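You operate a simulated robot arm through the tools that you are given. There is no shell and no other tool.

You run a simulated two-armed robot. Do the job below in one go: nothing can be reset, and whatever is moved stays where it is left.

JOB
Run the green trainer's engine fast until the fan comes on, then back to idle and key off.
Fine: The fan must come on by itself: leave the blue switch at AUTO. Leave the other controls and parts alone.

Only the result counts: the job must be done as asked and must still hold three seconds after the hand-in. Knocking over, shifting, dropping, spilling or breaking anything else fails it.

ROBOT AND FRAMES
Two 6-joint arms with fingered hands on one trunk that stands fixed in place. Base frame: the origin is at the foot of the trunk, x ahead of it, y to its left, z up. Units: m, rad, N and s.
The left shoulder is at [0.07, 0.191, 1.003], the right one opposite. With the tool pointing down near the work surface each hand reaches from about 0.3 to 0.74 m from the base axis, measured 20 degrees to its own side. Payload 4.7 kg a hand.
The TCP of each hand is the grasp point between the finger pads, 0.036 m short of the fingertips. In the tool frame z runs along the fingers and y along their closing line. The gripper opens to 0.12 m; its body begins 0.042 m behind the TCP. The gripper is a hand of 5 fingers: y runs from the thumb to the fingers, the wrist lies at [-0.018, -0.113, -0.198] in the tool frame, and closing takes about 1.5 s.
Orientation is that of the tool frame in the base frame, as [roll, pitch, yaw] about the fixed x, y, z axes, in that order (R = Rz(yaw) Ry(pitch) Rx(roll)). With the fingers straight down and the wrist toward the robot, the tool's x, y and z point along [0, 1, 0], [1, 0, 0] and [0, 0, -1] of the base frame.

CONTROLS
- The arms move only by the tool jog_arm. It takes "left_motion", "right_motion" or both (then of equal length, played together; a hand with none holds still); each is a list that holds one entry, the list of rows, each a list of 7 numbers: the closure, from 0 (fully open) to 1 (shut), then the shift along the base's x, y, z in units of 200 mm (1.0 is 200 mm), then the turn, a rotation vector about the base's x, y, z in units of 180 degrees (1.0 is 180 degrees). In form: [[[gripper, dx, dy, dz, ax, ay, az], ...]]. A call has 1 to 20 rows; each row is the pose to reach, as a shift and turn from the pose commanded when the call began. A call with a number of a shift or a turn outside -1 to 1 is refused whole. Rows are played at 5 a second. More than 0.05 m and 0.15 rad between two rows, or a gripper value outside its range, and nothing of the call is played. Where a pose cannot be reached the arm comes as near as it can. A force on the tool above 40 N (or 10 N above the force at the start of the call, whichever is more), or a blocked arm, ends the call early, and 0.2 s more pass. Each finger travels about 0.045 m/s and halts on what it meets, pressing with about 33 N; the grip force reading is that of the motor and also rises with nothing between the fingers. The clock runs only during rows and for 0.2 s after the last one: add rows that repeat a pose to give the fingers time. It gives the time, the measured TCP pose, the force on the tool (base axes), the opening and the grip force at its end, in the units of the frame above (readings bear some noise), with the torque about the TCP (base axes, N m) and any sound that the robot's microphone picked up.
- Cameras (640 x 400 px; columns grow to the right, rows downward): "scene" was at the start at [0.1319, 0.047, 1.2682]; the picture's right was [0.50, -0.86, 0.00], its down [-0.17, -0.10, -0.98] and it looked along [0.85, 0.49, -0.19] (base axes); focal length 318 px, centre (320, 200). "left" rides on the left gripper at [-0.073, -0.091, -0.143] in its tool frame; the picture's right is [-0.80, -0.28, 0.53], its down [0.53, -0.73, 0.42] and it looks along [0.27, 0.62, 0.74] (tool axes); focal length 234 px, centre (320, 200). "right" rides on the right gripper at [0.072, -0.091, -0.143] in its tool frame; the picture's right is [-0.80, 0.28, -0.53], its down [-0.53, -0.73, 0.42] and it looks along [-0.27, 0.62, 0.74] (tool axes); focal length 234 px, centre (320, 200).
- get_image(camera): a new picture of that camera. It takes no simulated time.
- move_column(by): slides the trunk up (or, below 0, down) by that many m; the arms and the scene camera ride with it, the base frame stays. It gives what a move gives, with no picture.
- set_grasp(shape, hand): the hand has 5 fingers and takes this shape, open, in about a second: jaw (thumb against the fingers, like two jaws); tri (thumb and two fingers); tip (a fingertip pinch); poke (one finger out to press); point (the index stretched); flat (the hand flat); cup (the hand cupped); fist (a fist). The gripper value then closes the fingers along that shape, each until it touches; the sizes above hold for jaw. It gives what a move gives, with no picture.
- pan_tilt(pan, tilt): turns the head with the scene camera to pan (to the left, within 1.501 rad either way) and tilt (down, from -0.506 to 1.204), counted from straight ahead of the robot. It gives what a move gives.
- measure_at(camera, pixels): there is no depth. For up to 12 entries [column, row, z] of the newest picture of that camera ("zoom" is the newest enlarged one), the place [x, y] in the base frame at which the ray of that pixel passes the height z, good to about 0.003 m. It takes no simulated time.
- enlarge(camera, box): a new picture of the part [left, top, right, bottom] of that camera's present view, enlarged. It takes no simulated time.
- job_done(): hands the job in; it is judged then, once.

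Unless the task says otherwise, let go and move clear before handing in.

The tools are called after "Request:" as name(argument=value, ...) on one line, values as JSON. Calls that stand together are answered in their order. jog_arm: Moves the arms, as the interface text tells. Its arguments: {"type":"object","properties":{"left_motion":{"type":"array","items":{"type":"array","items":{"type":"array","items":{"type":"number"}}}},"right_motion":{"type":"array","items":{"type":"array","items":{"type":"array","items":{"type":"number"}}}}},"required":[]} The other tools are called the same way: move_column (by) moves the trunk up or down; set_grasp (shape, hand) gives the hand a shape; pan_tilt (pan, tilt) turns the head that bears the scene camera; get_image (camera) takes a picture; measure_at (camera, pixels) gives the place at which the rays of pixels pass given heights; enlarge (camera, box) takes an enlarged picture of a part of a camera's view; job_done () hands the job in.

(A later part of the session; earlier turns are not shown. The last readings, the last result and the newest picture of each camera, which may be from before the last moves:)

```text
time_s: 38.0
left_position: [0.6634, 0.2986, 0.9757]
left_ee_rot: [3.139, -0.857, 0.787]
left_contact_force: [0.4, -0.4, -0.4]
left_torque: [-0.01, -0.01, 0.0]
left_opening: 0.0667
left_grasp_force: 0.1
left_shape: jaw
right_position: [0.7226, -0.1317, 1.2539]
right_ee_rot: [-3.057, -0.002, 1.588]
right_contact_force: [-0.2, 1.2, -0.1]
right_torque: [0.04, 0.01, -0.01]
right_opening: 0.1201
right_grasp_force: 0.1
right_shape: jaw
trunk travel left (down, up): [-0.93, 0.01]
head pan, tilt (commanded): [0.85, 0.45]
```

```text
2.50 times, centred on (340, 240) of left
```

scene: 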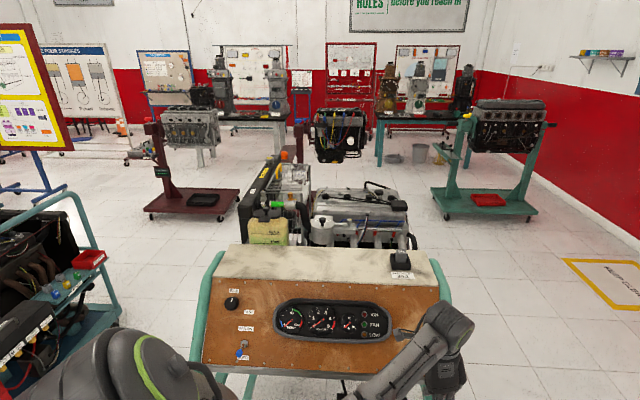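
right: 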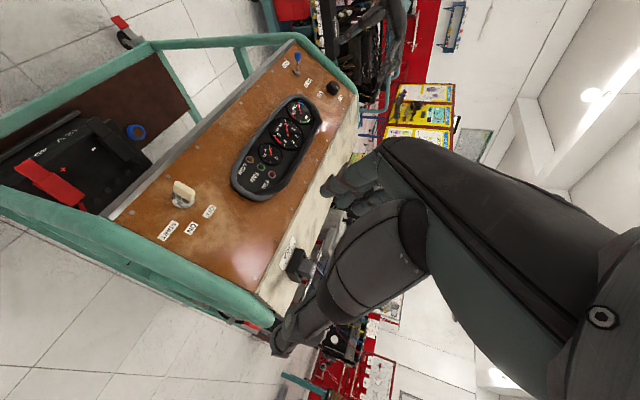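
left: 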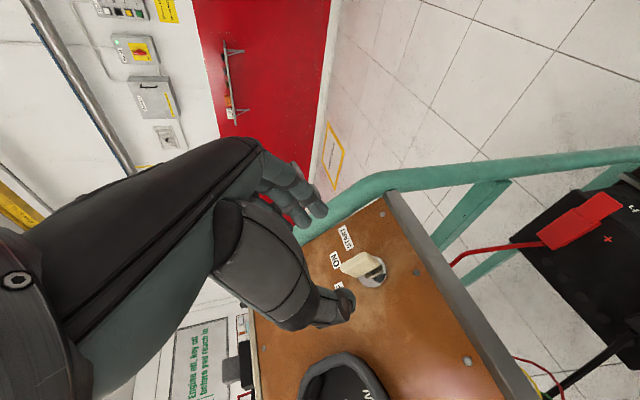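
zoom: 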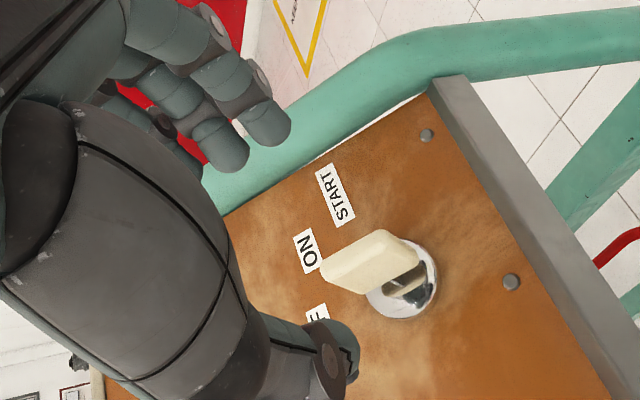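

The thumb tip at zoom (345,350) and the index at (285,125) straddle the key line with a 67 mm gap. I'll move straight in along the panel normal by about 74 mm, watching the force.

Request:
jog_arm(left_motion=[[[0.45, 0.04, 0.0385, -0.05, 0, 0, 0], [0.45, 0.08, 0.077, -0.1, 0, 0, 0], [0.45, 0.12, 0.1155, -0.15, 0, 0, 0], [0.45, 0.16, 0.154, -0.2, 0, 0, 0], [0.45, 0.18, 0.173, -0.225, 0, 0, 0]]])

Request:
get_image(camera="left")

Request:
enlarge(camera="left", box=[260, 160, 420, 320])

Request:
enlarge(camera="scene", box=[360, 300, 480, 400])

```text
time_s: 39.2
left_position: [0.7007, 0.3341, 0.932]
left_ee_rot: [-3.141, -0.856, 0.783]
left_contact_force: [-0.4, -1.2, 0.8]
left_torque: [0.0, -0.02, 0.01]
left_opening: 0.0665
left_grasp_force: 0.0
left_shape: jaw
right_position: [0.7228, -0.1309, 1.254]
right_ee_rot: [-3.057, -0.002, 1.589]
right_contact_force: [0.2, -0.5, -0.2]
right_torque: [0.02, -0.01, 0.0]
right_opening: 0.1197
right_grasp_force: 0.1
right_shape: jaw
trunk travel left (down, up): [-0.93, 0.01]
head pan, tilt (commanded): [0.85, 0.45]
```

```text
taken
```

left: 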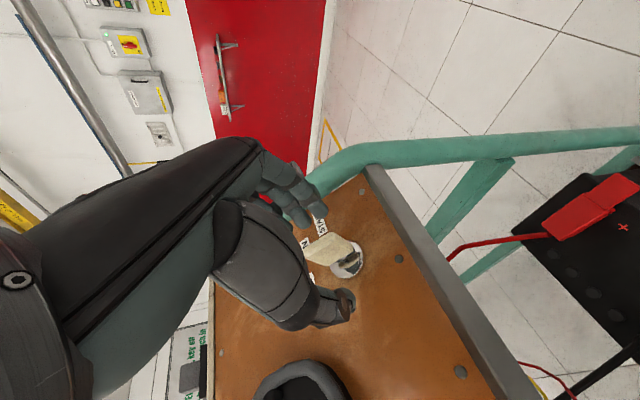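

```text
2.50 times, centred on (340, 240) of left
```

zoom: 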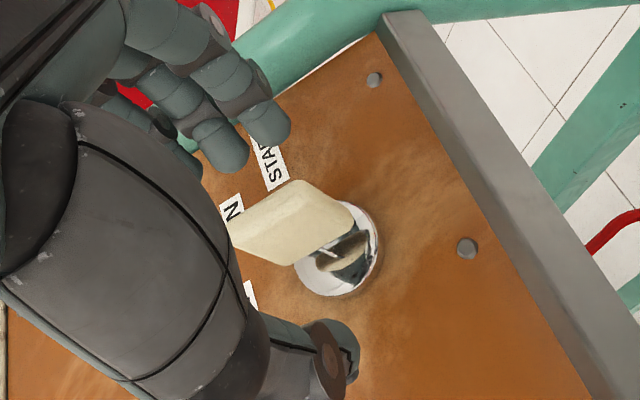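

```text
4.00 times, centred on (420, 350) of scene
```

zoom: 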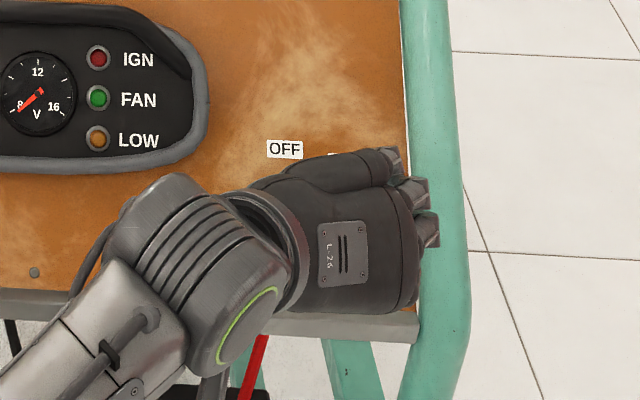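

The bow is centred between the thumb (345,345) and index (275,130) in the enlarged view, with no contact force. I'll go in another 5 mm and close on the key.

Request:
jog_arm(left_motion=[[[0.45, 0.0135, 0.0135, -0.0165, 0, 0, 0], [0.45, 0.0135, 0.0135, -0.0165, 0, 0, 0], [0.55, 0.0135, 0.0135, -0.0165, 0, 0, 0], [0.65, 0.0135, 0.0135, -0.0165, 0, 0, 0], [0.75, 0.0135, 0.0135, -0.0165, 0, 0, 0], [0.85, 0.0135, 0.0135, -0.0165, 0, 0, 0], [0.95, 0.0135, 0.0135, -0.0165, 0, 0, 0], [1.0, 0.0135, 0.0135, -0.0165, 0, 0, 0], [1.0, 0.0135, 0.0135, -0.0165, 0, 0, 0], [1.0, 0.0135, 0.0135, -0.0165, 0, 0, 0]]])

Request:
get_image(camera="left")

Request:
enlarge(camera="left", box=[260, 160, 420, 320])

```text
time_s: 41.4
left_position: [0.7029, 0.3369, 0.927]
left_ee_rot: [-3.14, -0.857, 0.785]
left_contact_force: [-1.6, 2.5, 0.3]
left_torque: [0.02, 0.02, -0.02]
left_opening: 0.0058
left_grasp_force: 33.2
left_shape: jaw
right_position: [0.7219, -0.1296, 1.2547]
right_ee_rot: [-3.056, 0.001, 1.586]
right_contact_force: [-0.5, -0.2, -0.1]
right_torque: [0.02, -0.04, 0.0]
right_opening: 0.12
right_grasp_force: 0.1
right_shape: jaw
trunk travel left (down, up): [-0.93, 0.01]
head pan, tilt (commanded): [0.85, 0.45]
```

```text
taken
```

left: 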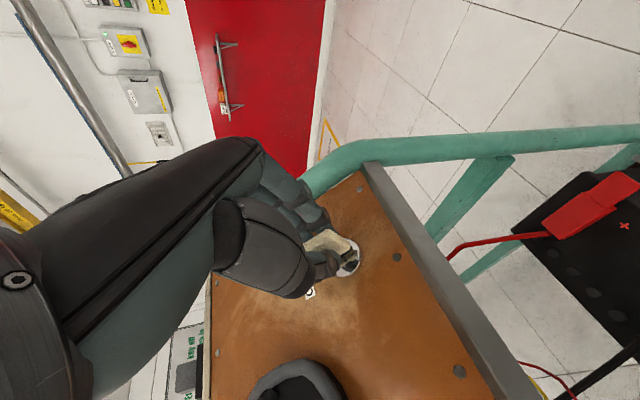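

```text
2.50 times, centred on (340, 240) of left
```

zoom: 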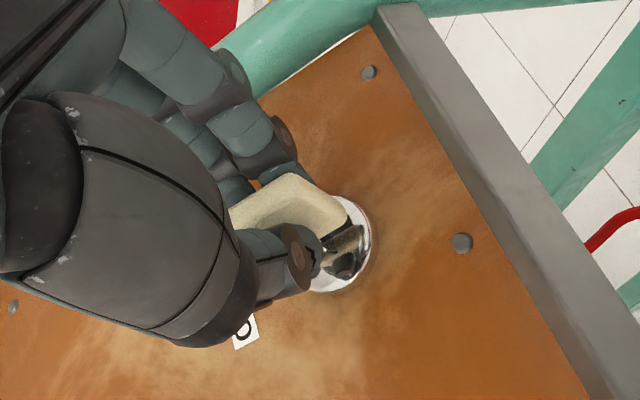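

The fingers closed on the key with a 33 N grip and a 6 mm opening. I'll turn it clockwise 40° toward ON and see how the panel responds.

Request:
jog_arm(left_motion=[[[1, 0, 0, 0, 0.0237, 0.0237, -0.0292], [1, 0, 0, 0, 0.0475, 0.0475, -0.0583], [1, 0, 0, 0, 0.0712, 0.0712, -0.0875], [1, 0, 0, 0, 0.0949, 0.0949, -0.1166], [1, 0, 0, 0, 0.1187, 0.1187, -0.1458], [1, 0, 0, 0, 0.1187, 0.1187, -0.1458]]])

Request:
get_image(camera="left")

Request:
enlarge(camera="left", box=[260, 160, 420, 320])

Request:
enlarge(camera="scene", box=[260, 280, 480, 400])

```text
time_s: 42.8
left_position: [0.7035, 0.3372, 0.9279]
left_ee_rot: [-2.503, -0.616, -0.125]
left_contact_force: [3.6, 1.4, 1.5]
left_torque: [0.02, -0.09, -0.07]
left_opening: 0.0056
left_grasp_force: 33.3
left_shape: jaw
right_position: [0.7221, -0.1299, 1.2527]
right_ee_rot: [-3.056, 0.0, 1.588]
right_contact_force: [0.9, 0.3, -0.4]
right_torque: [-0.01, 0.01, -0.02]
right_opening: 0.12
right_grasp_force: 0.0
right_shape: jaw
trunk travel left (down, up): [-0.93, 0.01]
head pan, tilt (commanded): [0.85, 0.45]
```

```text
taken
```

left: 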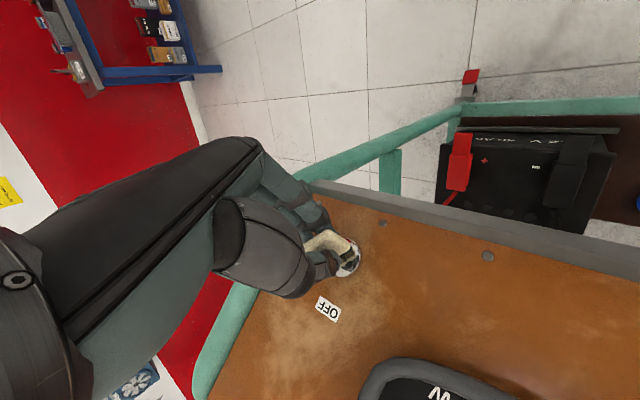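

```text
2.50 times, centred on (340, 240) of left
```

zoom: 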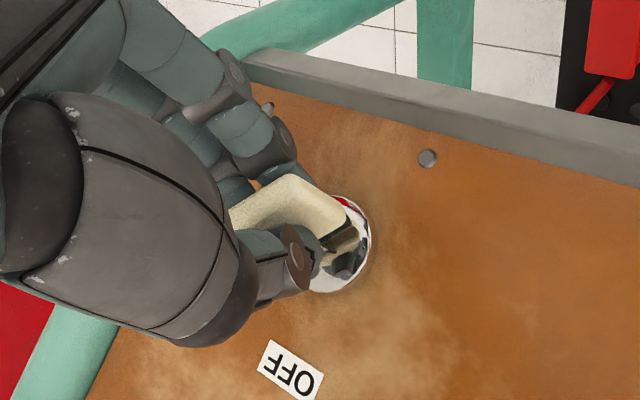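

```text
2.91 times, centred on (370, 340) of scene
```

zoom: 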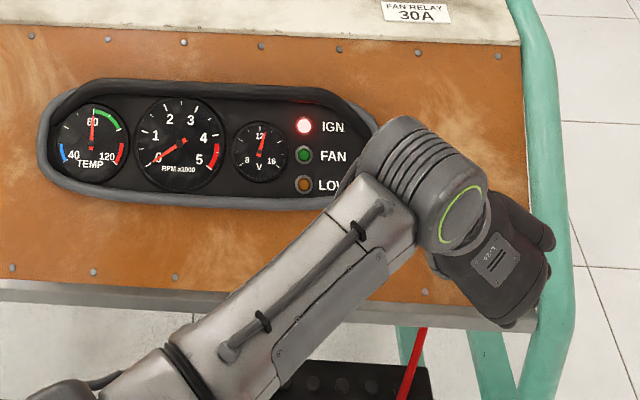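

IGN is lit, the voltmeter reads 12 V and TEMP reads about 80, so the key is at ON and turning with the hand. Next I'll turn on to START and hold briefly.

Request:
jog_arm(left_motion=[[[1, 0, 0, 0, 0.0237, 0.0237, -0.0292], [1, 0, 0, 0, 0.0475, 0.0475, -0.0583], [1, 0, 0, 0, 0.0712, 0.0712, -0.0875], [1, 0, 0, 0, 0.0949, 0.0949, -0.1166], [1, 0, 0, 0, 0.0949, 0.0949, -0.1166], [1, 0, 0, 0, 0.0949, 0.0949, -0.1166], [1, 0, 0, 0, 0.0949, 0.0949, -0.1166]]])

Request:
enlarge(camera="scene", box=[260, 280, 480, 400])

Request:
enlarge(camera="left", box=[260, 160, 420, 320])

```text
time_s: 44.4
left_position: [0.704, 0.3355, 0.9282]
left_ee_rot: [-2.31, -0.236, -0.58]
left_contact_force: [7.6, -2.7, 1.0]
left_torque: [-0.08, -0.21, -0.09]
left_opening: 0.0053
left_grasp_force: 33.0
left_shape: jaw
right_position: [0.7236, -0.1307, 1.2536]
right_ee_rot: [-3.054, -0.002, 1.588]
right_contact_force: [0.2, 0.5, 0.7]
right_torque: [-0.01, 0.02, -0.01]
right_opening: 0.1199
right_grasp_force: 0.2
right_shape: jaw
trunk travel left (down, up): [-0.93, 0.01]
head pan, tilt (commanded): [0.85, 0.45]
```

```text
2.91 times, centred on (370, 340) of scene
```

zoom: 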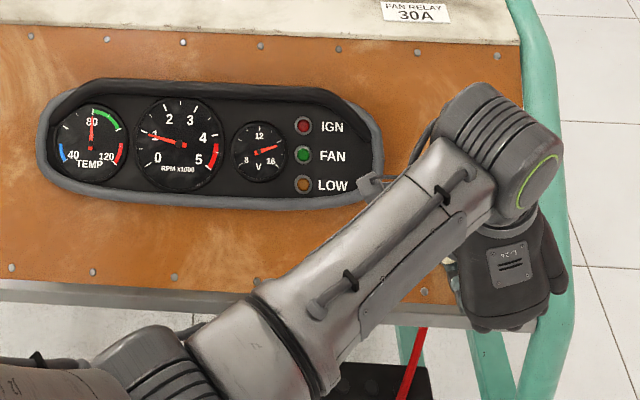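

```text
2.50 times, centred on (340, 240) of left
```

zoom: 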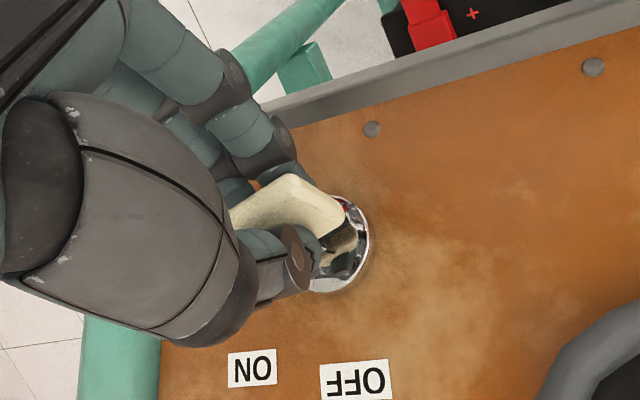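

The engine has started: RPM about 1000, 14 V charging and IGN out. I'll turn the key back to ON and release it.

Request:
jog_arm(left_motion=[[[1, 0, 0, 0, -0.0208, -0.0208, 0.0255], [1, 0, 0, 0, -0.0415, -0.0415, 0.051], [1, 0, 0, 0, -0.0623, -0.0623, 0.0765], [1, 0, 0, 0, -0.0831, -0.0831, 0.102], [1, 0, 0, 0, -0.0831, -0.0831, 0.102]]])

Request:
enlarge(camera="scene", box=[260, 280, 480, 400])

Request:
enlarge(camera="left", box=[260, 160, 420, 320])

```text
time_s: 45.6
left_position: [0.7026, 0.3363, 0.9275]
left_ee_rot: [-2.467, -0.575, -0.189]
left_contact_force: [7.3, -0.1, 1.8]
left_torque: [-0.08, -0.19, -0.09]
left_opening: 0.0056
left_grasp_force: 32.6
left_shape: jaw
right_position: [0.7231, -0.1303, 1.2536]
right_ee_rot: [-3.056, -0.003, 1.589]
right_contact_force: [0.8, 0.3, 0.1]
right_torque: [0.0, -0.01, 0.01]
right_opening: 0.1199
right_grasp_force: 0.1
right_shape: jaw
trunk travel left (down, up): [-0.93, 0.01]
head pan, tilt (commanded): [0.85, 0.45]
```

```text
2.91 times, centred on (370, 340) of scene
```

zoom: 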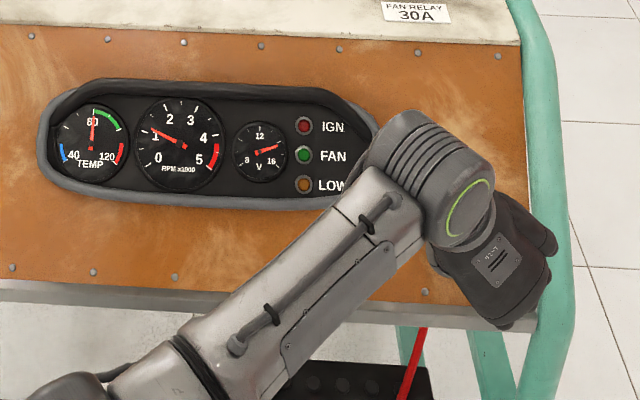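

```text
2.50 times, centred on (340, 240) of left
```

zoom: 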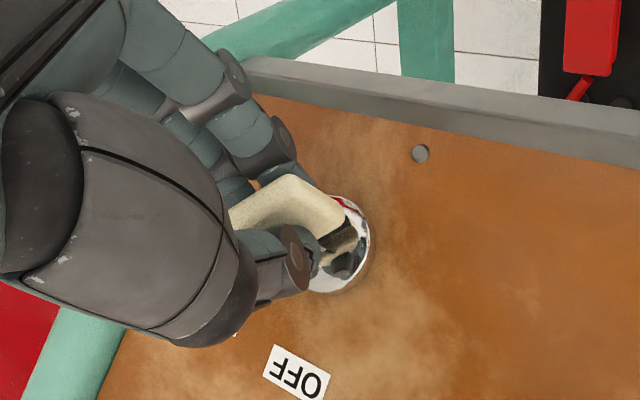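

The engine keeps running at about 1200 rpm with the key back near ON. I'll open the fingers to release it.

Request:
jog_arm(left_motion=[[[0.9, 0, 0, 0, 0, 0, 0], [0.75, 0, 0, 0, 0, 0, 0], [0.6, 0, 0, 0, 0, 0, 0], [0.45, 0, 0, 0, 0, 0, 0], [0.4, 0, 0, 0, 0, 0, 0], [0.4, 0, 0, 0, 0, 0, 0]]])

Request:
enlarge(camera="scene", box=[260, 280, 480, 400])

Request:
enlarge(camera="left", box=[260, 160, 420, 320])

```text
time_s: 47.0
left_position: [0.7032, 0.336, 0.9282]
left_ee_rot: [-2.466, -0.575, -0.191]
left_contact_force: [-0.5, 0.0, -0.4]
left_torque: [0.01, -0.02, 0.01]
left_opening: 0.0716
left_grasp_force: 0.0
left_shape: jaw
right_position: [0.7236, -0.1321, 1.2535]
right_ee_rot: [-3.057, -0.001, 1.588]
right_contact_force: [0.1, 0.6, -0.5]
right_torque: [0.04, 0.01, 0.03]
right_opening: 0.1197
right_grasp_force: 0.1
right_shape: jaw
trunk travel left (down, up): [-0.93, 0.01]
head pan, tilt (commanded): [0.85, 0.45]
```

```text
2.91 times, centred on (370, 340) of scene
```

zoom: 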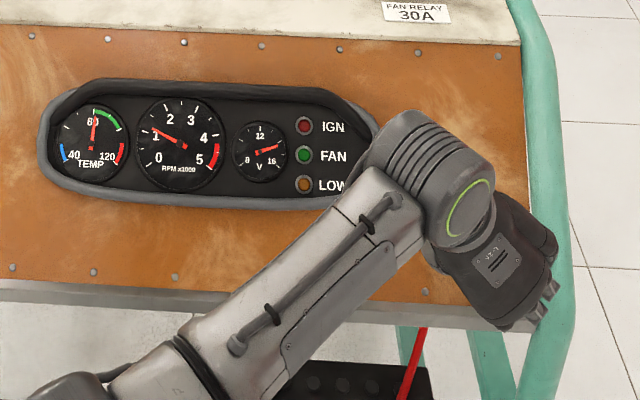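

```text
2.50 times, centred on (340, 240) of left
```

zoom: 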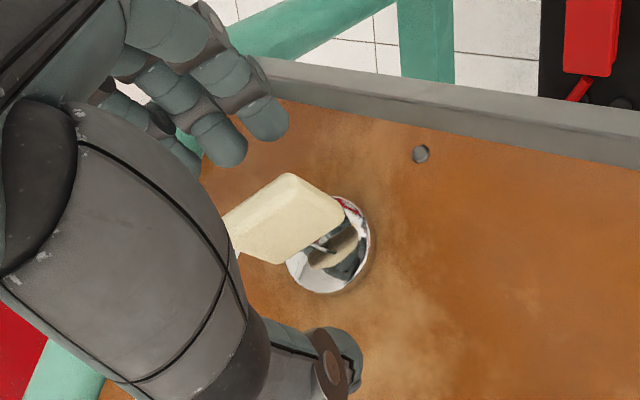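

The key is released and the engine runs on at about 1200 rpm with IGN out. Now I'll back off and carry the left hand across to the knob standoff, opening fully on the way.

Request:
jog_arm(left_motion=[[[0.4, -0.07, -0.07, 0.087, 0, 0, 0], [0.4, -0.14, -0.14, 0.173, 0, 0, 0], [0.35, -0.215, -0.21, 0.26, 0, 0, 0], [0.3, -0.313, -0.059, 0.304, -0.0219, -0.0219, 0.0269], [0.3, -0.411, 0.093, 0.348, -0.0438, -0.0438, 0.0538], [0.25, -0.509, 0.244, 0.391, -0.0656, -0.0656, 0.0806], [0.2, -0.608, 0.395, 0.435, -0.0875, -0.0875, 0.1075], [0.15, -0.706, 0.546, 0.479, -0.1094, -0.1094, 0.1344], [0.1, -0.804, 0.698, 0.523, -0.1313, -0.1313, 0.1613], [0.1, -0.902, 0.849, 0.566, -0.1531, -0.1531, 0.1881], [0.1, -1.0, 1.0, 0.61, -0.175, -0.175, 0.215]]])

Request:
jog_arm(left_motion=[[[0.1, -0.14, 0.157, 0.023, 0, 0, 0], [0.1, -0.28, 0.315, 0.047, 0, 0, 0], [0.1, -0.42, 0.472, 0.07, 0, 0, 0], [0.1, -0.56, 0.63, 0.093, 0, 0, 0], [0.1, -0.7, 0.787, 0.117, 0, 0, 0], [0.1, -0.84, 0.945, 0.14, 0, 0, 0]]])

Request:
get_image(camera="scene")

Request:
enlarge(camera="scene", box=[260, 280, 480, 400])

```text
time_s: 49.4
left_position: [0.5022, 0.5369, 1.0511]
left_ee_rot: [2.847, -0.817, 1.175]
left_contact_force: [-0.4, 0.6, -0.1]
left_torque: [-0.03, -0.03, -0.02]
left_opening: 0.1077
left_grasp_force: 0.1
left_shape: jaw
right_position: [0.7214, -0.1301, 1.2549]
right_ee_rot: [-3.056, 0.0, 1.587]
right_contact_force: [0.4, 0.8, -0.5]
right_torque: [-0.03, -0.02, 0.01]
right_opening: 0.1202
right_grasp_force: 0.0
right_shape: jaw
trunk travel left (down, up): [-0.93, 0.01]
head pan, tilt (commanded): [0.85, 0.45]
```

```text
time_s: 50.8
left_position: [0.3349, 0.7252, 1.0774]
left_ee_rot: [2.859, -0.826, 1.164]
left_contact_force: [-0.6, -0.4, -0.3]
left_torque: [-0.03, -0.02, 0.04]
left_opening: 0.1081
left_grasp_force: 0.0
left_shape: jaw
right_position: [0.7218, -0.132, 1.2538]
right_ee_rot: [-3.056, -0.001, 1.586]
right_contact_force: [0.1, -0.4, 0.1]
right_torque: [0.01, 0.0, -0.01]
right_opening: 0.1201
right_grasp_force: 0.0
right_shape: jaw
trunk travel left (down, up): [-0.93, 0.01]
head pan, tilt (commanded): [0.85, 0.45]
```

```text
taken
```

scene: 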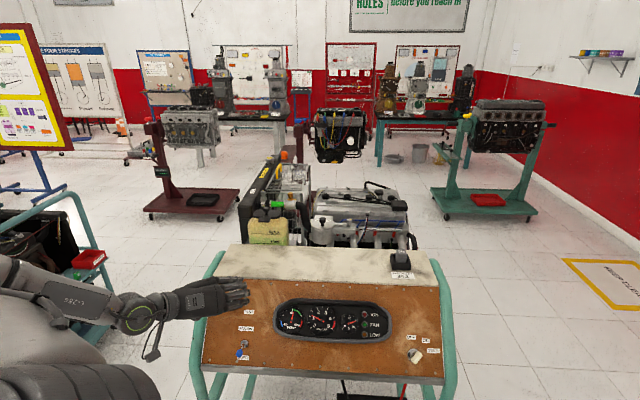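

```text
2.91 times, centred on (370, 340) of scene
```

zoom: 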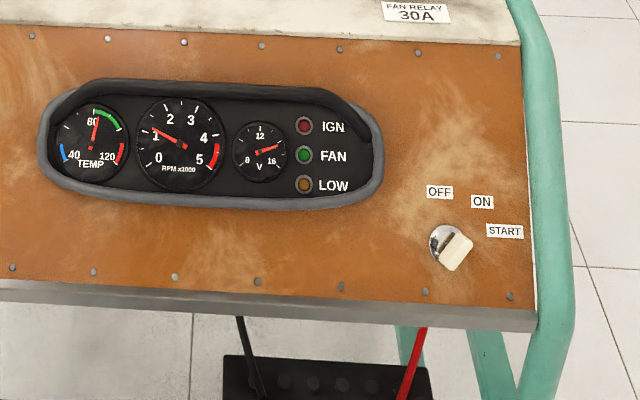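

The end-of-turn hand angle is reachable at the knob, the engine is running and TEMP is about 83. I'll look at the knob from this pose, then turn the hand back to the start-of-turn angle and look again to triangulate.

Request:
get_image(camera="left")

Request:
enlarge(camera="left", box=[290, 200, 450, 320])

Request:
jog_arm(left_motion=[[[0.1, 0, 0, 0, -0.0235, -0.0235, 0.0288], [0.1, 0, 0, 0, -0.047, -0.047, 0.0577], [0.1, 0, 0, 0, -0.0705, -0.0705, 0.0866], [0.1, 0, 0, 0, -0.094, -0.094, 0.1154], [0.1, 0, 0, 0, -0.1174, -0.1174, 0.1443], [0.1, 0, 0, 0, -0.1409, -0.1409, 0.1731], [0.1, 0, 0, 0, -0.1644, -0.1644, 0.202], [0.1, 0, 0, 0, -0.1879, -0.1879, 0.2308], [0.1, 0, 0, 0, -0.2114, -0.2114, 0.2597], [0.1, 0, 0, 0, -0.2349, -0.2349, 0.2885], [0.1, 0, 0, 0, -0.2584, -0.2584, 0.3174], [0.1, 0, 0, 0, -0.2818, -0.2818, 0.3462]]])

Request:
get_image(camera="left")

Request:
enlarge(camera="left", box=[290, 200, 450, 320])

```text
taken
```

left: 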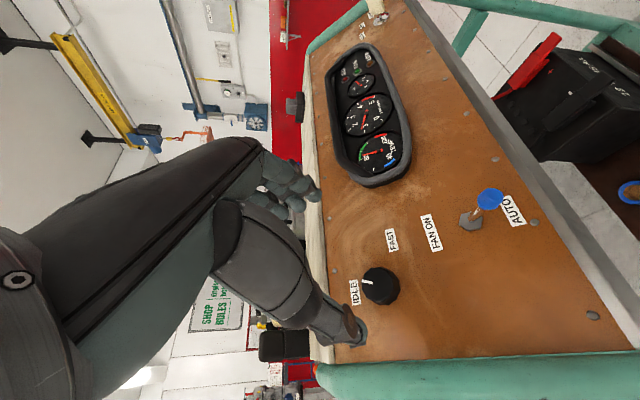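

```text
3.33 times, centred on (370, 260) of left
```

zoom: 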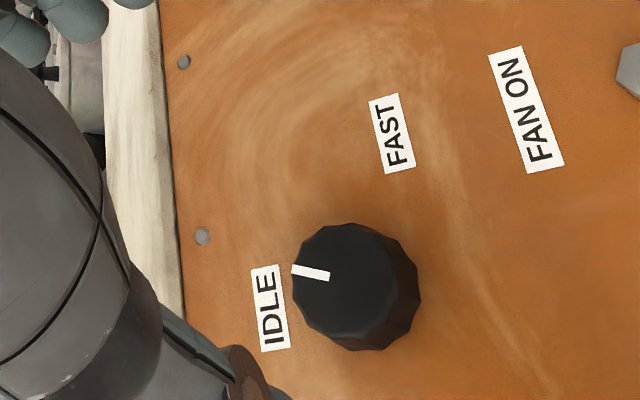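

```text
time_s: 53.4
left_position: [0.3349, 0.7246, 1.0784]
left_ee_rot: [2.317, 0.261, 2.592]
left_contact_force: [0.6, 0.0, -0.4]
left_torque: [0.02, 0.01, -0.02]
left_opening: 0.1078
left_grasp_force: 0.0
left_shape: jaw
right_position: [0.7236, -0.1286, 1.2549]
right_ee_rot: [-3.057, -0.003, 1.589]
right_contact_force: [0.9, 0.3, -0.2]
right_torque: [-0.01, 0.04, -0.02]
right_opening: 0.1197
right_grasp_force: 0.0
right_shape: jaw
trunk travel left (down, up): [-0.93, 0.01]
head pan, tilt (commanded): [0.85, 0.45]
```

```text
taken
```

left: 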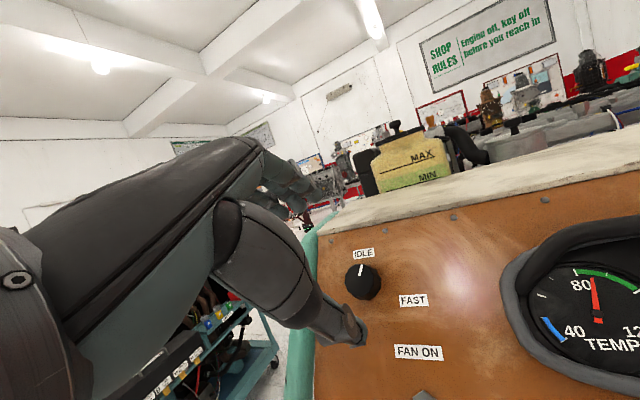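

```text
3.33 times, centred on (370, 260) of left
```

zoom: 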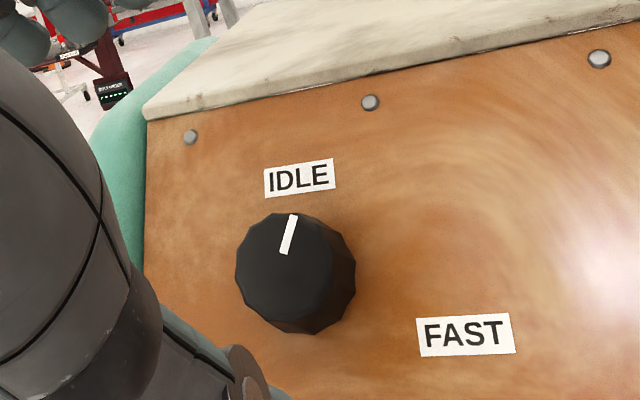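

Triangulating the two views puts the knob's top centre at about u=-0.288, w=1.300, 15 mm off the panel and 40 mm across, with the left tube only about 67 mm away. To keep the outer fingers off that tube I'll use the three-finger shape and check how it looks.

Request:
set_grasp(shape="tri", hand="left")

Request:
get_image(camera="left")

Request:
enlarge(camera="scene", box=[150, 250, 310, 400])

```text
time_s: 54.3
left_position: [0.3344, 0.7249, 1.0785]
left_ee_rot: [2.318, 0.26, 2.591]
left_contact_force: [0.5, 0.8, 0.3]
left_torque: [-0.05, -0.03, 0.03]
left_opening: 0.12
left_grasp_force: 0.0
left_shape: tri
right_position: [0.7222, -0.1307, 1.2551]
right_ee_rot: [-3.055, -0.002, 1.588]
right_contact_force: [-0.2, 0.2, -0.3]
right_torque: [0.02, -0.01, -0.01]
right_opening: 0.12
right_grasp_force: 0.1
right_shape: jaw
trunk travel left (down, up): [-0.93, 0.01]
head pan, tilt (commanded): [0.85, 0.45]
```

```text
taken
```

left: 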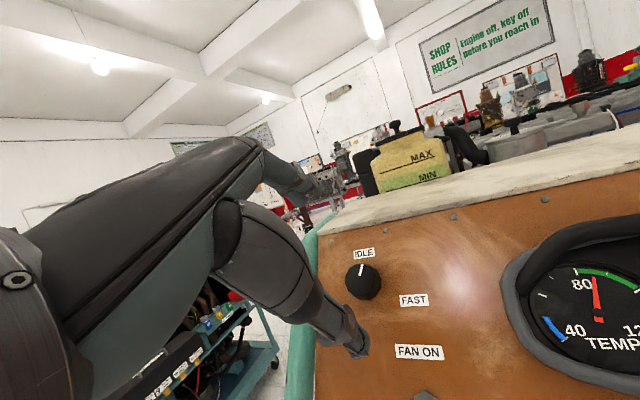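

```text
2.67 times, centred on (230, 325) of scene
```

zoom: 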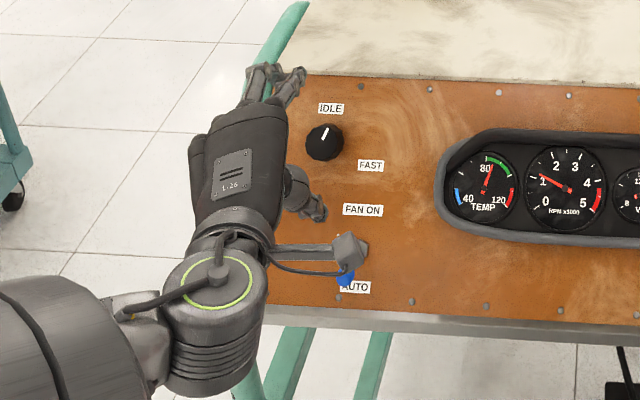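

The ring and little fingers are now curled away, and the index and thumb straddle the knob at zoom (325,142). I'll approach to about 65 mm off the panel, centred on the knob.

Request:
jog_arm(left_motion=[[[0.15, 0.05, 0.08, -0.09, 0, 0, 0], [0.25, 0.1, 0.16, -0.18, 0, 0, 0], [0.3, 0.1535, 0.237, -0.27, 0, 0, 0], [0.3, 0.1535, 0.237, -0.27, 0, 0, 0]]])

Request:
get_image(camera="left")

Request:
enlarge(camera="left", box=[260, 160, 420, 320])

Request:
enlarge(camera="scene", box=[170, 260, 330, 370])

```text
time_s: 55.3
left_position: [0.3649, 0.773, 1.0242]
left_ee_rot: [2.315, 0.26, 2.59]
left_contact_force: [-0.3, -0.2, -0.1]
left_torque: [-0.01, 0.04, 0.01]
left_opening: 0.0846
left_grasp_force: 0.1
left_shape: tri
right_position: [0.7223, -0.1308, 1.2541]
right_ee_rot: [-3.055, -0.003, 1.588]
right_contact_force: [0.4, 0.8, -0.1]
right_torque: [-0.02, 0.01, 0.0]
right_opening: 0.1201
right_grasp_force: 0.1
right_shape: jaw
trunk travel left (down, up): [-0.93, 0.01]
head pan, tilt (commanded): [0.85, 0.45]
```

```text
taken
```

left: 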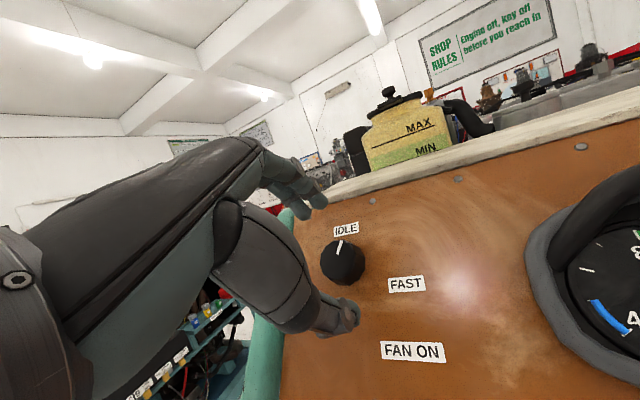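

```text
2.50 times, centred on (340, 240) of left
```

zoom: 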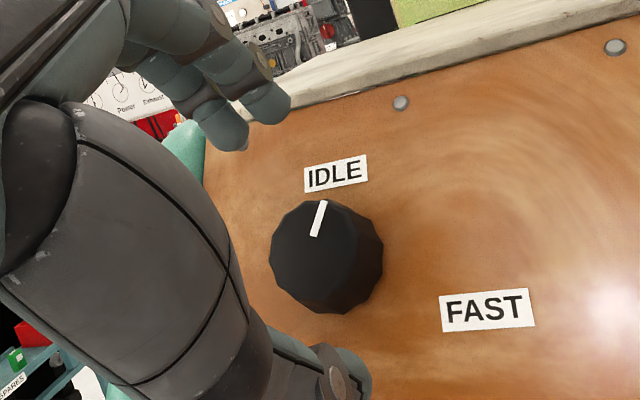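

```text
3.64 times, centred on (250, 315) of scene
```

zoom: 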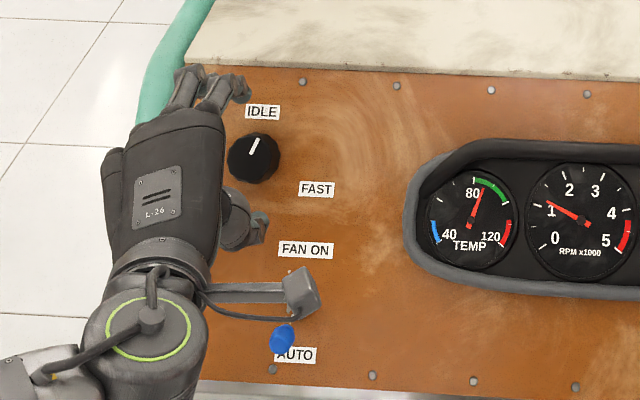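

The knob top at zoom (312,250) lies within about 3 mm of the grasp line. I'll go in 25 mm with a small sideways trim and close the three fingers on it.

Request:
jog_arm(left_motion=[[[0.3, 0.028, 0.036, -0.039, 0, 0, 0], [0.3, 0.058, 0.072, -0.081, 0, 0, 0], [0.3, 0.058, 0.072, -0.081, 0, 0, 0], [0.4, 0.058, 0.072, -0.081, 0, 0, 0], [0.5, 0.058, 0.072, -0.081, 0, 0, 0], [0.6, 0.058, 0.072, -0.081, 0, 0, 0], [0.7, 0.058, 0.072, -0.081, 0, 0, 0], [0.8, 0.058, 0.072, -0.081, 0, 0, 0], [0.9, 0.058, 0.072, -0.081, 0, 0, 0], [0.9, 0.058, 0.072, -0.081, 0, 0, 0]]])

Request:
get_image(camera="left")

Request:
enlarge(camera="left", box=[260, 160, 420, 320])

Request:
enlarge(camera="scene", box=[170, 260, 390, 370])

```text
time_s: 57.5
left_position: [0.3783, 0.787, 1.0084]
left_ee_rot: [2.318, 0.259, 2.593]
left_contact_force: [0.8, -3.6, -2.2]
left_torque: [-0.11, 0.05, -0.03]
left_opening: 0.0287
left_grasp_force: 33.0
left_shape: tri
right_position: [0.7225, -0.1307, 1.2547]
right_ee_rot: [-3.055, -0.002, 1.588]
right_contact_force: [-0.4, -0.8, -0.6]
right_torque: [-0.03, -0.02, 0.0]
right_opening: 0.12
right_grasp_force: 0.1
right_shape: jaw
trunk travel left (down, up): [-0.93, 0.01]
head pan, tilt (commanded): [0.85, 0.45]
```

```text
taken
```

left: 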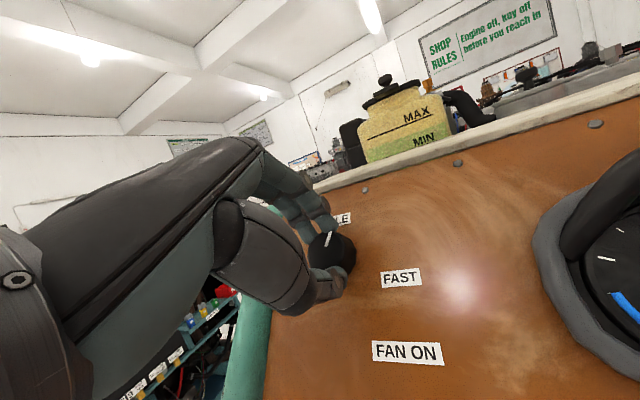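

```text
2.50 times, centred on (340, 240) of left
```

zoom: 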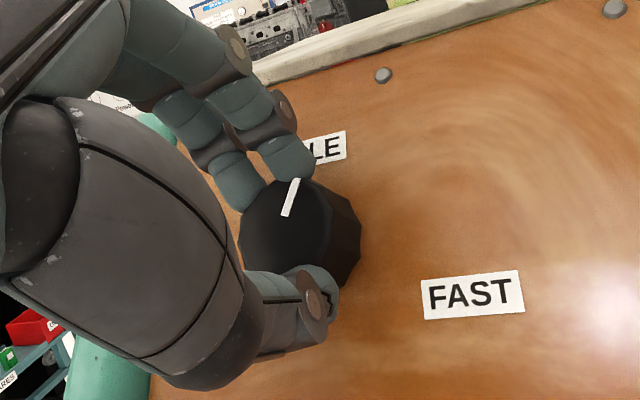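

```text
2.91 times, centred on (280, 315) of scene
```

zoom: 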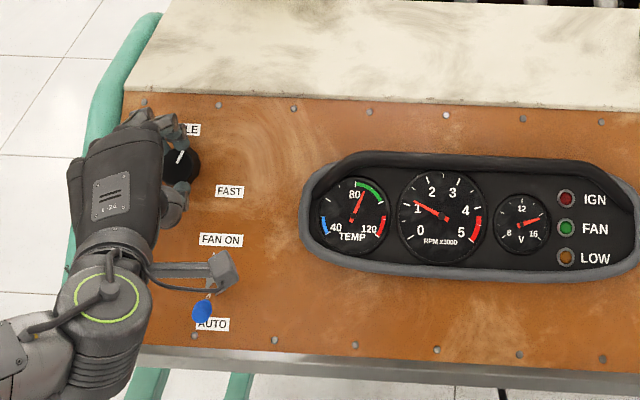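

The three fingers hold the knob with 33 N, and the engine idles at about 1100 rpm with TEMP around 85. I'll turn the knob clockwise by 80° toward FAST.

Request:
jog_arm(left_motion=[[[0.9, 0, 0, 0, 0.0237, 0.0237, -0.0292], [0.9, 0, 0, 0, 0.0475, 0.0475, -0.0583], [0.9, 0, 0, 0, 0.0712, 0.0712, -0.0875], [0.9, 0, 0, 0, 0.0949, 0.0949, -0.1166], [0.9, 0, 0, 0, 0.1187, 0.1187, -0.1458], [0.9, 0, 0, 0, 0.1424, 0.1424, -0.175], [0.9, 0, 0, 0, 0.1661, 0.1661, -0.2041], [0.9, 0, 0, 0, 0.1898, 0.1898, -0.2333], [0.9, 0, 0, 0, 0.2136, 0.2136, -0.2624], [0.9, 0, 0, 0, 0.2373, 0.2373, -0.2916]]])

Request:
enlarge(camera="scene", box=[170, 260, 390, 370])

Request:
enlarge(camera="left", box=[260, 160, 420, 320])

```text
time_s: 59.7
left_position: [0.3769, 0.7871, 1.0076]
left_ee_rot: [2.618, -0.718, 1.508]
left_contact_force: [0.0, -3.7, -4.6]
left_torque: [-0.13, 0.0, -0.12]
left_opening: 0.0285
left_grasp_force: 33.3
left_shape: tri
right_position: [0.7221, -0.1301, 1.2534]
right_ee_rot: [-3.055, -0.003, 1.587]
right_contact_force: [0.0, 0.5, 0.1]
right_torque: [0.01, 0.02, -0.03]
right_opening: 0.1199
right_grasp_force: 0.0
right_shape: jaw
trunk travel left (down, up): [-0.93, 0.01]
head pan, tilt (commanded): [0.85, 0.45]
```

```text
2.91 times, centred on (280, 315) of scene
```

zoom: 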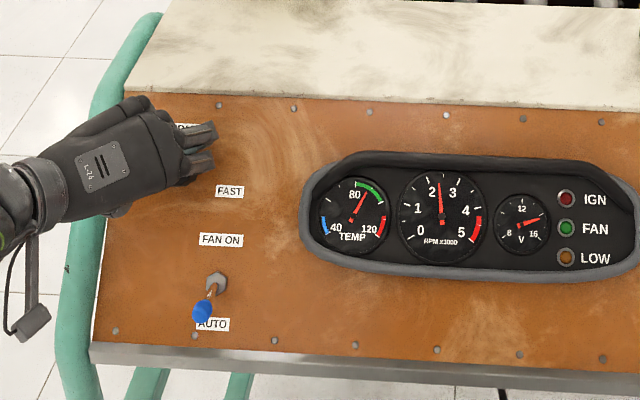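

```text
2.50 times, centred on (340, 240) of left
```

zoom: 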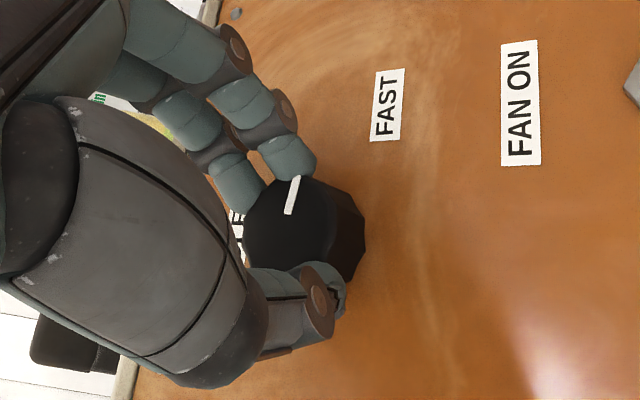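

The knob turned with the hand and RPM has risen to about 2400, with the pointer at roughly 103°. I'll turn about 16° further toward the FAST mark.

Request:
jog_arm(left_motion=[[[0.9, 0, 0, 0, 0.0178, 0.0178, -0.0219], [0.9, 0, 0, 0, 0.0356, 0.0356, -0.0437], [0.9, 0, 0, 0, 0.0475, 0.0475, -0.0583], [0.9, 0, 0, 0, 0.0475, 0.0475, -0.0583], [0.9, 0, 0, 0, 0.0475, 0.0475, -0.0583]]])

Request:
enlarge(camera="scene", box=[170, 260, 390, 370])

Request:
enlarge(camera="left", box=[260, 160, 420, 320])

```text
time_s: 60.9
left_position: [0.3765, 0.7871, 1.009]
left_ee_rot: [2.872, -0.827, 1.15]
left_contact_force: [0.0, -2.8, -5.9]
left_torque: [-0.17, 0.02, -0.15]
left_opening: 0.028
left_grasp_force: 32.9
left_shape: tri
right_position: [0.7227, -0.1312, 1.2519]
right_ee_rot: [-3.055, 0.001, 1.588]
right_contact_force: [0.0, 0.0, 0.2]
right_torque: [0.01, 0.02, -0.01]
right_opening: 0.1199
right_grasp_force: 0.1
right_shape: jaw
trunk travel left (down, up): [-0.93, 0.01]
head pan, tilt (commanded): [0.85, 0.45]
```

```text
2.91 times, centred on (280, 315) of scene
```

zoom: 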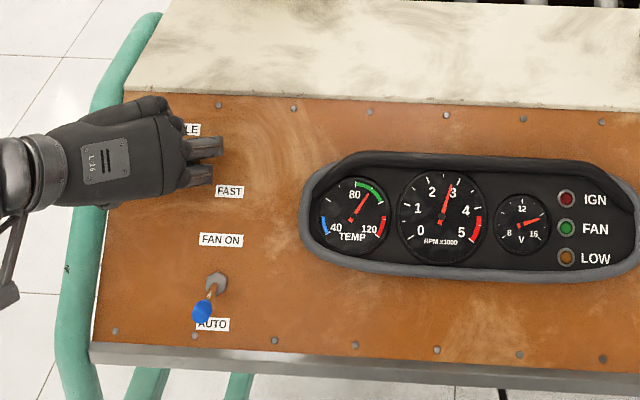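

```text
2.50 times, centred on (340, 240) of left
```

zoom: 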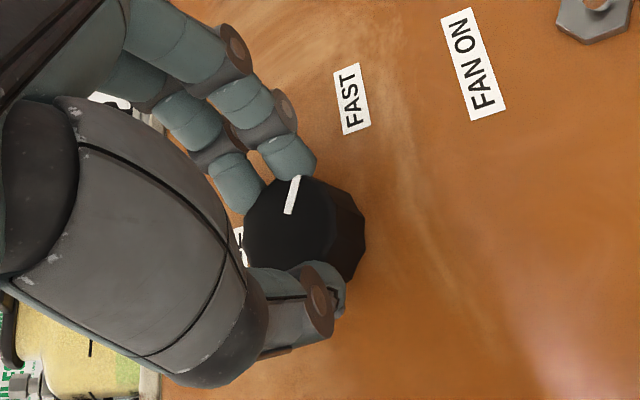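

RPM is near 2900 with TEMP about 88, and the pointer is still some 10° short of the FAST mark. I'll turn 12° more, keep hold of the knob and wait for the fan.

Request:
jog_arm(left_motion=[[[0.9, 0, 0, 0, 0.0178, 0.0178, -0.0219], [0.9, 0, 0, 0, 0.0356, 0.0356, -0.0437], [0.9, 0, 0, 0, 0.0356, 0.0356, -0.0437], [0.9, 0, 0, 0, 0.0356, 0.0356, -0.0437]]])

Request:
enlarge(camera="scene", box=[170, 260, 390, 370])

Request:
enlarge(camera="left", box=[260, 160, 420, 320])

```text
time_s: 61.9
left_position: [0.358, 0.7723, 1.0248]
left_ee_rot: [3.106, -0.869, 0.835]
left_contact_force: [0.7, -0.4, -0.8]
left_torque: [0.03, -0.02, 0.01]
left_opening: 0.0213
left_grasp_force: 33.0
left_shape: tri
left hand out of reach, approached as far as the arm can: row 1, 2, 3
right_position: [0.7218, -0.1297, 1.2547]
right_ee_rot: [-3.055, 0.0, 1.589]
right_contact_force: [0.3, -0.5, 0.5]
right_torque: [-0.02, 0.02, -0.02]
right_opening: 0.1201
right_grasp_force: 0.0
right_shape: jaw
trunk travel left (down, up): [-0.93, 0.01]
head pan, tilt (commanded): [0.85, 0.45]
```

```text
2.91 times, centred on (280, 315) of scene
```

zoom: 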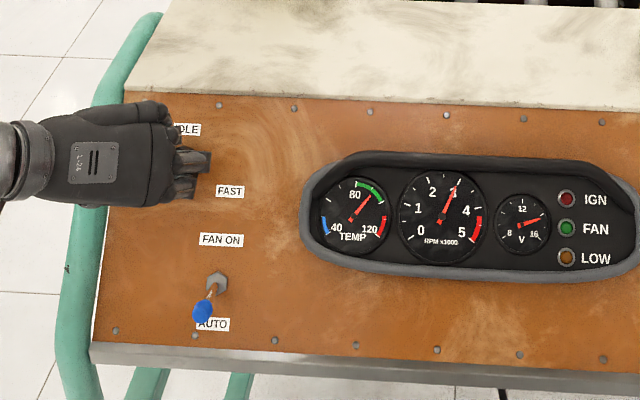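

```text
2.50 times, centred on (340, 240) of left
```

zoom: 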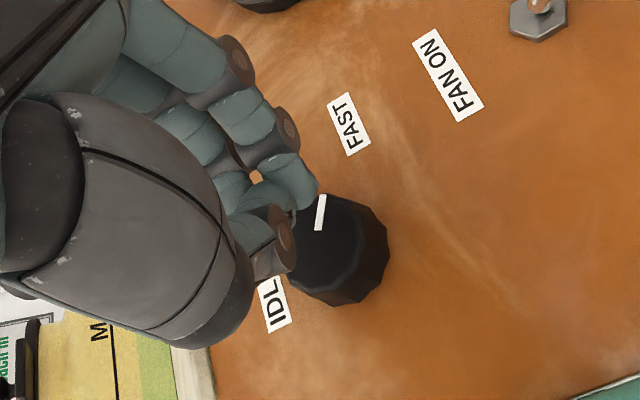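

The last few degrees went out of reach, so the hand slipped off the knob without contact, but the pointer now sits near FAST and RPM is about 3100 with TEMP about 92. I'll open the fingers, turn back to a reachable angle over the knob and keep watching for the fan.

Request:
jog_arm(left_motion=[[[0.7, 0, 0, 0, 0, 0, 0], [0.5, 0, 0, 0, -0.0134, -0.0134, 0.0164], [0.3, 0.005, 0.01, 0.005, -0.0267, -0.0267, 0.0328], [0.3, 0.01, 0.015, 0.01, -0.0401, -0.0401, 0.0492], [0.3, 0.015, 0.02, 0.01, -0.0534, -0.0534, 0.0656]]])

Request:
enlarge(camera="scene", box=[170, 260, 390, 370])

Request:
enlarge(camera="left", box=[260, 160, 420, 320])

```text
time_s: 63.1
left_position: [0.3797, 0.792, 1.0099]
left_ee_rot: [2.767, -0.789, 1.294]
left_contact_force: [-0.3, -0.4, -0.3]
left_torque: [0.0, 0.05, -0.03]
left_opening: 0.0835
left_grasp_force: 0.1
left_shape: tri
left hand out of reach, approached as far as the arm can: row 2, 3
right_position: [0.7222, -0.1312, 1.2534]
right_ee_rot: [-3.055, -0.001, 1.588]
right_contact_force: [0.1, -0.3, 1.0]
right_torque: [0.02, -0.03, -0.01]
right_opening: 0.1197
right_grasp_force: 0.1
right_shape: jaw
trunk travel left (down, up): [-0.93, 0.01]
head pan, tilt (commanded): [0.85, 0.45]
```

```text
2.91 times, centred on (280, 315) of scene
```

zoom: 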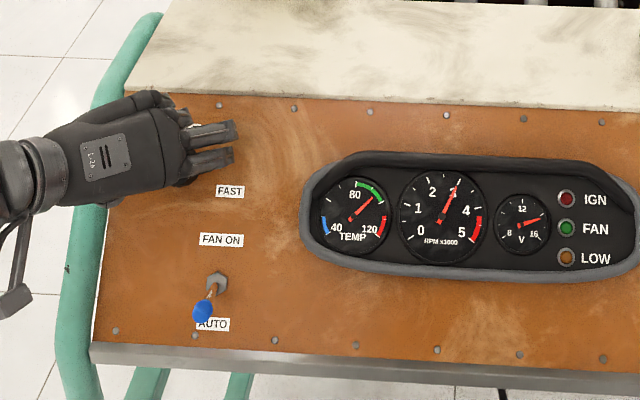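

```text
2.50 times, centred on (340, 240) of left
```

zoom: 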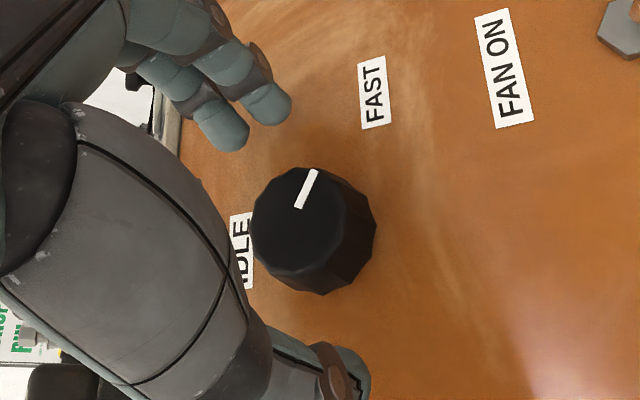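

RPM holds at about 3100 and TEMP is about 93, with the FAN lamp still dark; the open hand is around the knob again at a reachable angle. I'll trim the centring by 5 mm while waiting another second.

Request:
jog_arm(left_motion=[[[0.3, -0.006, -0.006, -0.01, 0, 0, 0], [0.3, -0.012, -0.012, -0.019, 0, 0, 0], [0.3, -0.012, -0.012, -0.019, 0, 0, 0], [0.3, -0.012, -0.012, -0.019, 0, 0, 0], [0.3, -0.012, -0.012, -0.019, 0, 0, 0]]])

Request:
enlarge(camera="scene", box=[170, 260, 390, 370])

Request:
enlarge(camera="left", box=[260, 160, 420, 320])

```text
time_s: 64.3
left_position: [0.377, 0.789, 1.007]
left_ee_rot: [2.767, -0.791, 1.292]
left_contact_force: [-0.4, 1.3, 0.3]
left_torque: [0.0, 0.0, -0.02]
left_opening: 0.0837
left_grasp_force: 0.1
left_shape: tri
right_position: [0.7229, -0.1303, 1.2546]
right_ee_rot: [-3.056, -0.002, 1.587]
right_contact_force: [0.6, -0.2, -0.7]
right_torque: [0.01, 0.01, -0.04]
right_opening: 0.1199
right_grasp_force: 0.2
right_shape: jaw
trunk travel left (down, up): [-0.93, 0.01]
head pan, tilt (commanded): [0.85, 0.45]
```

```text
2.91 times, centred on (280, 315) of scene
```

zoom: 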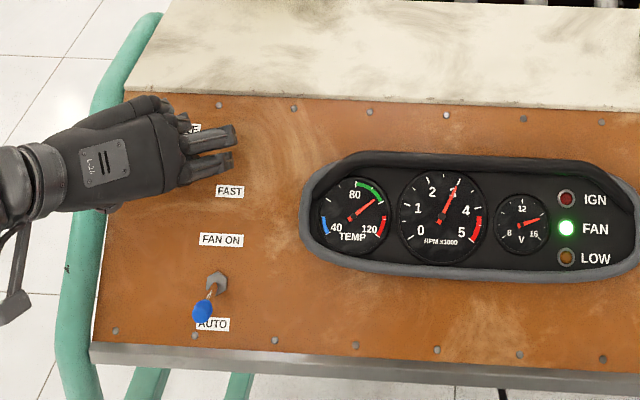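

```text
2.50 times, centred on (340, 240) of left
```

zoom: 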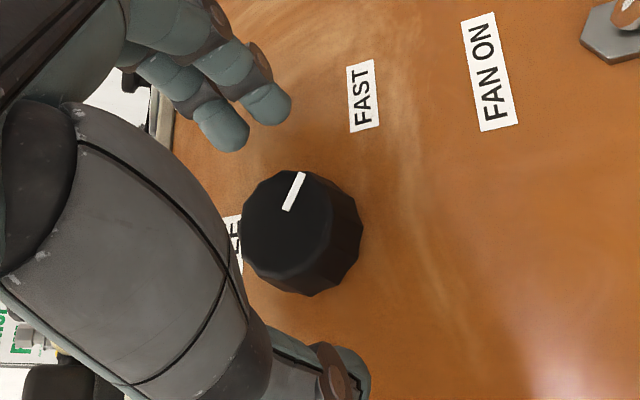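

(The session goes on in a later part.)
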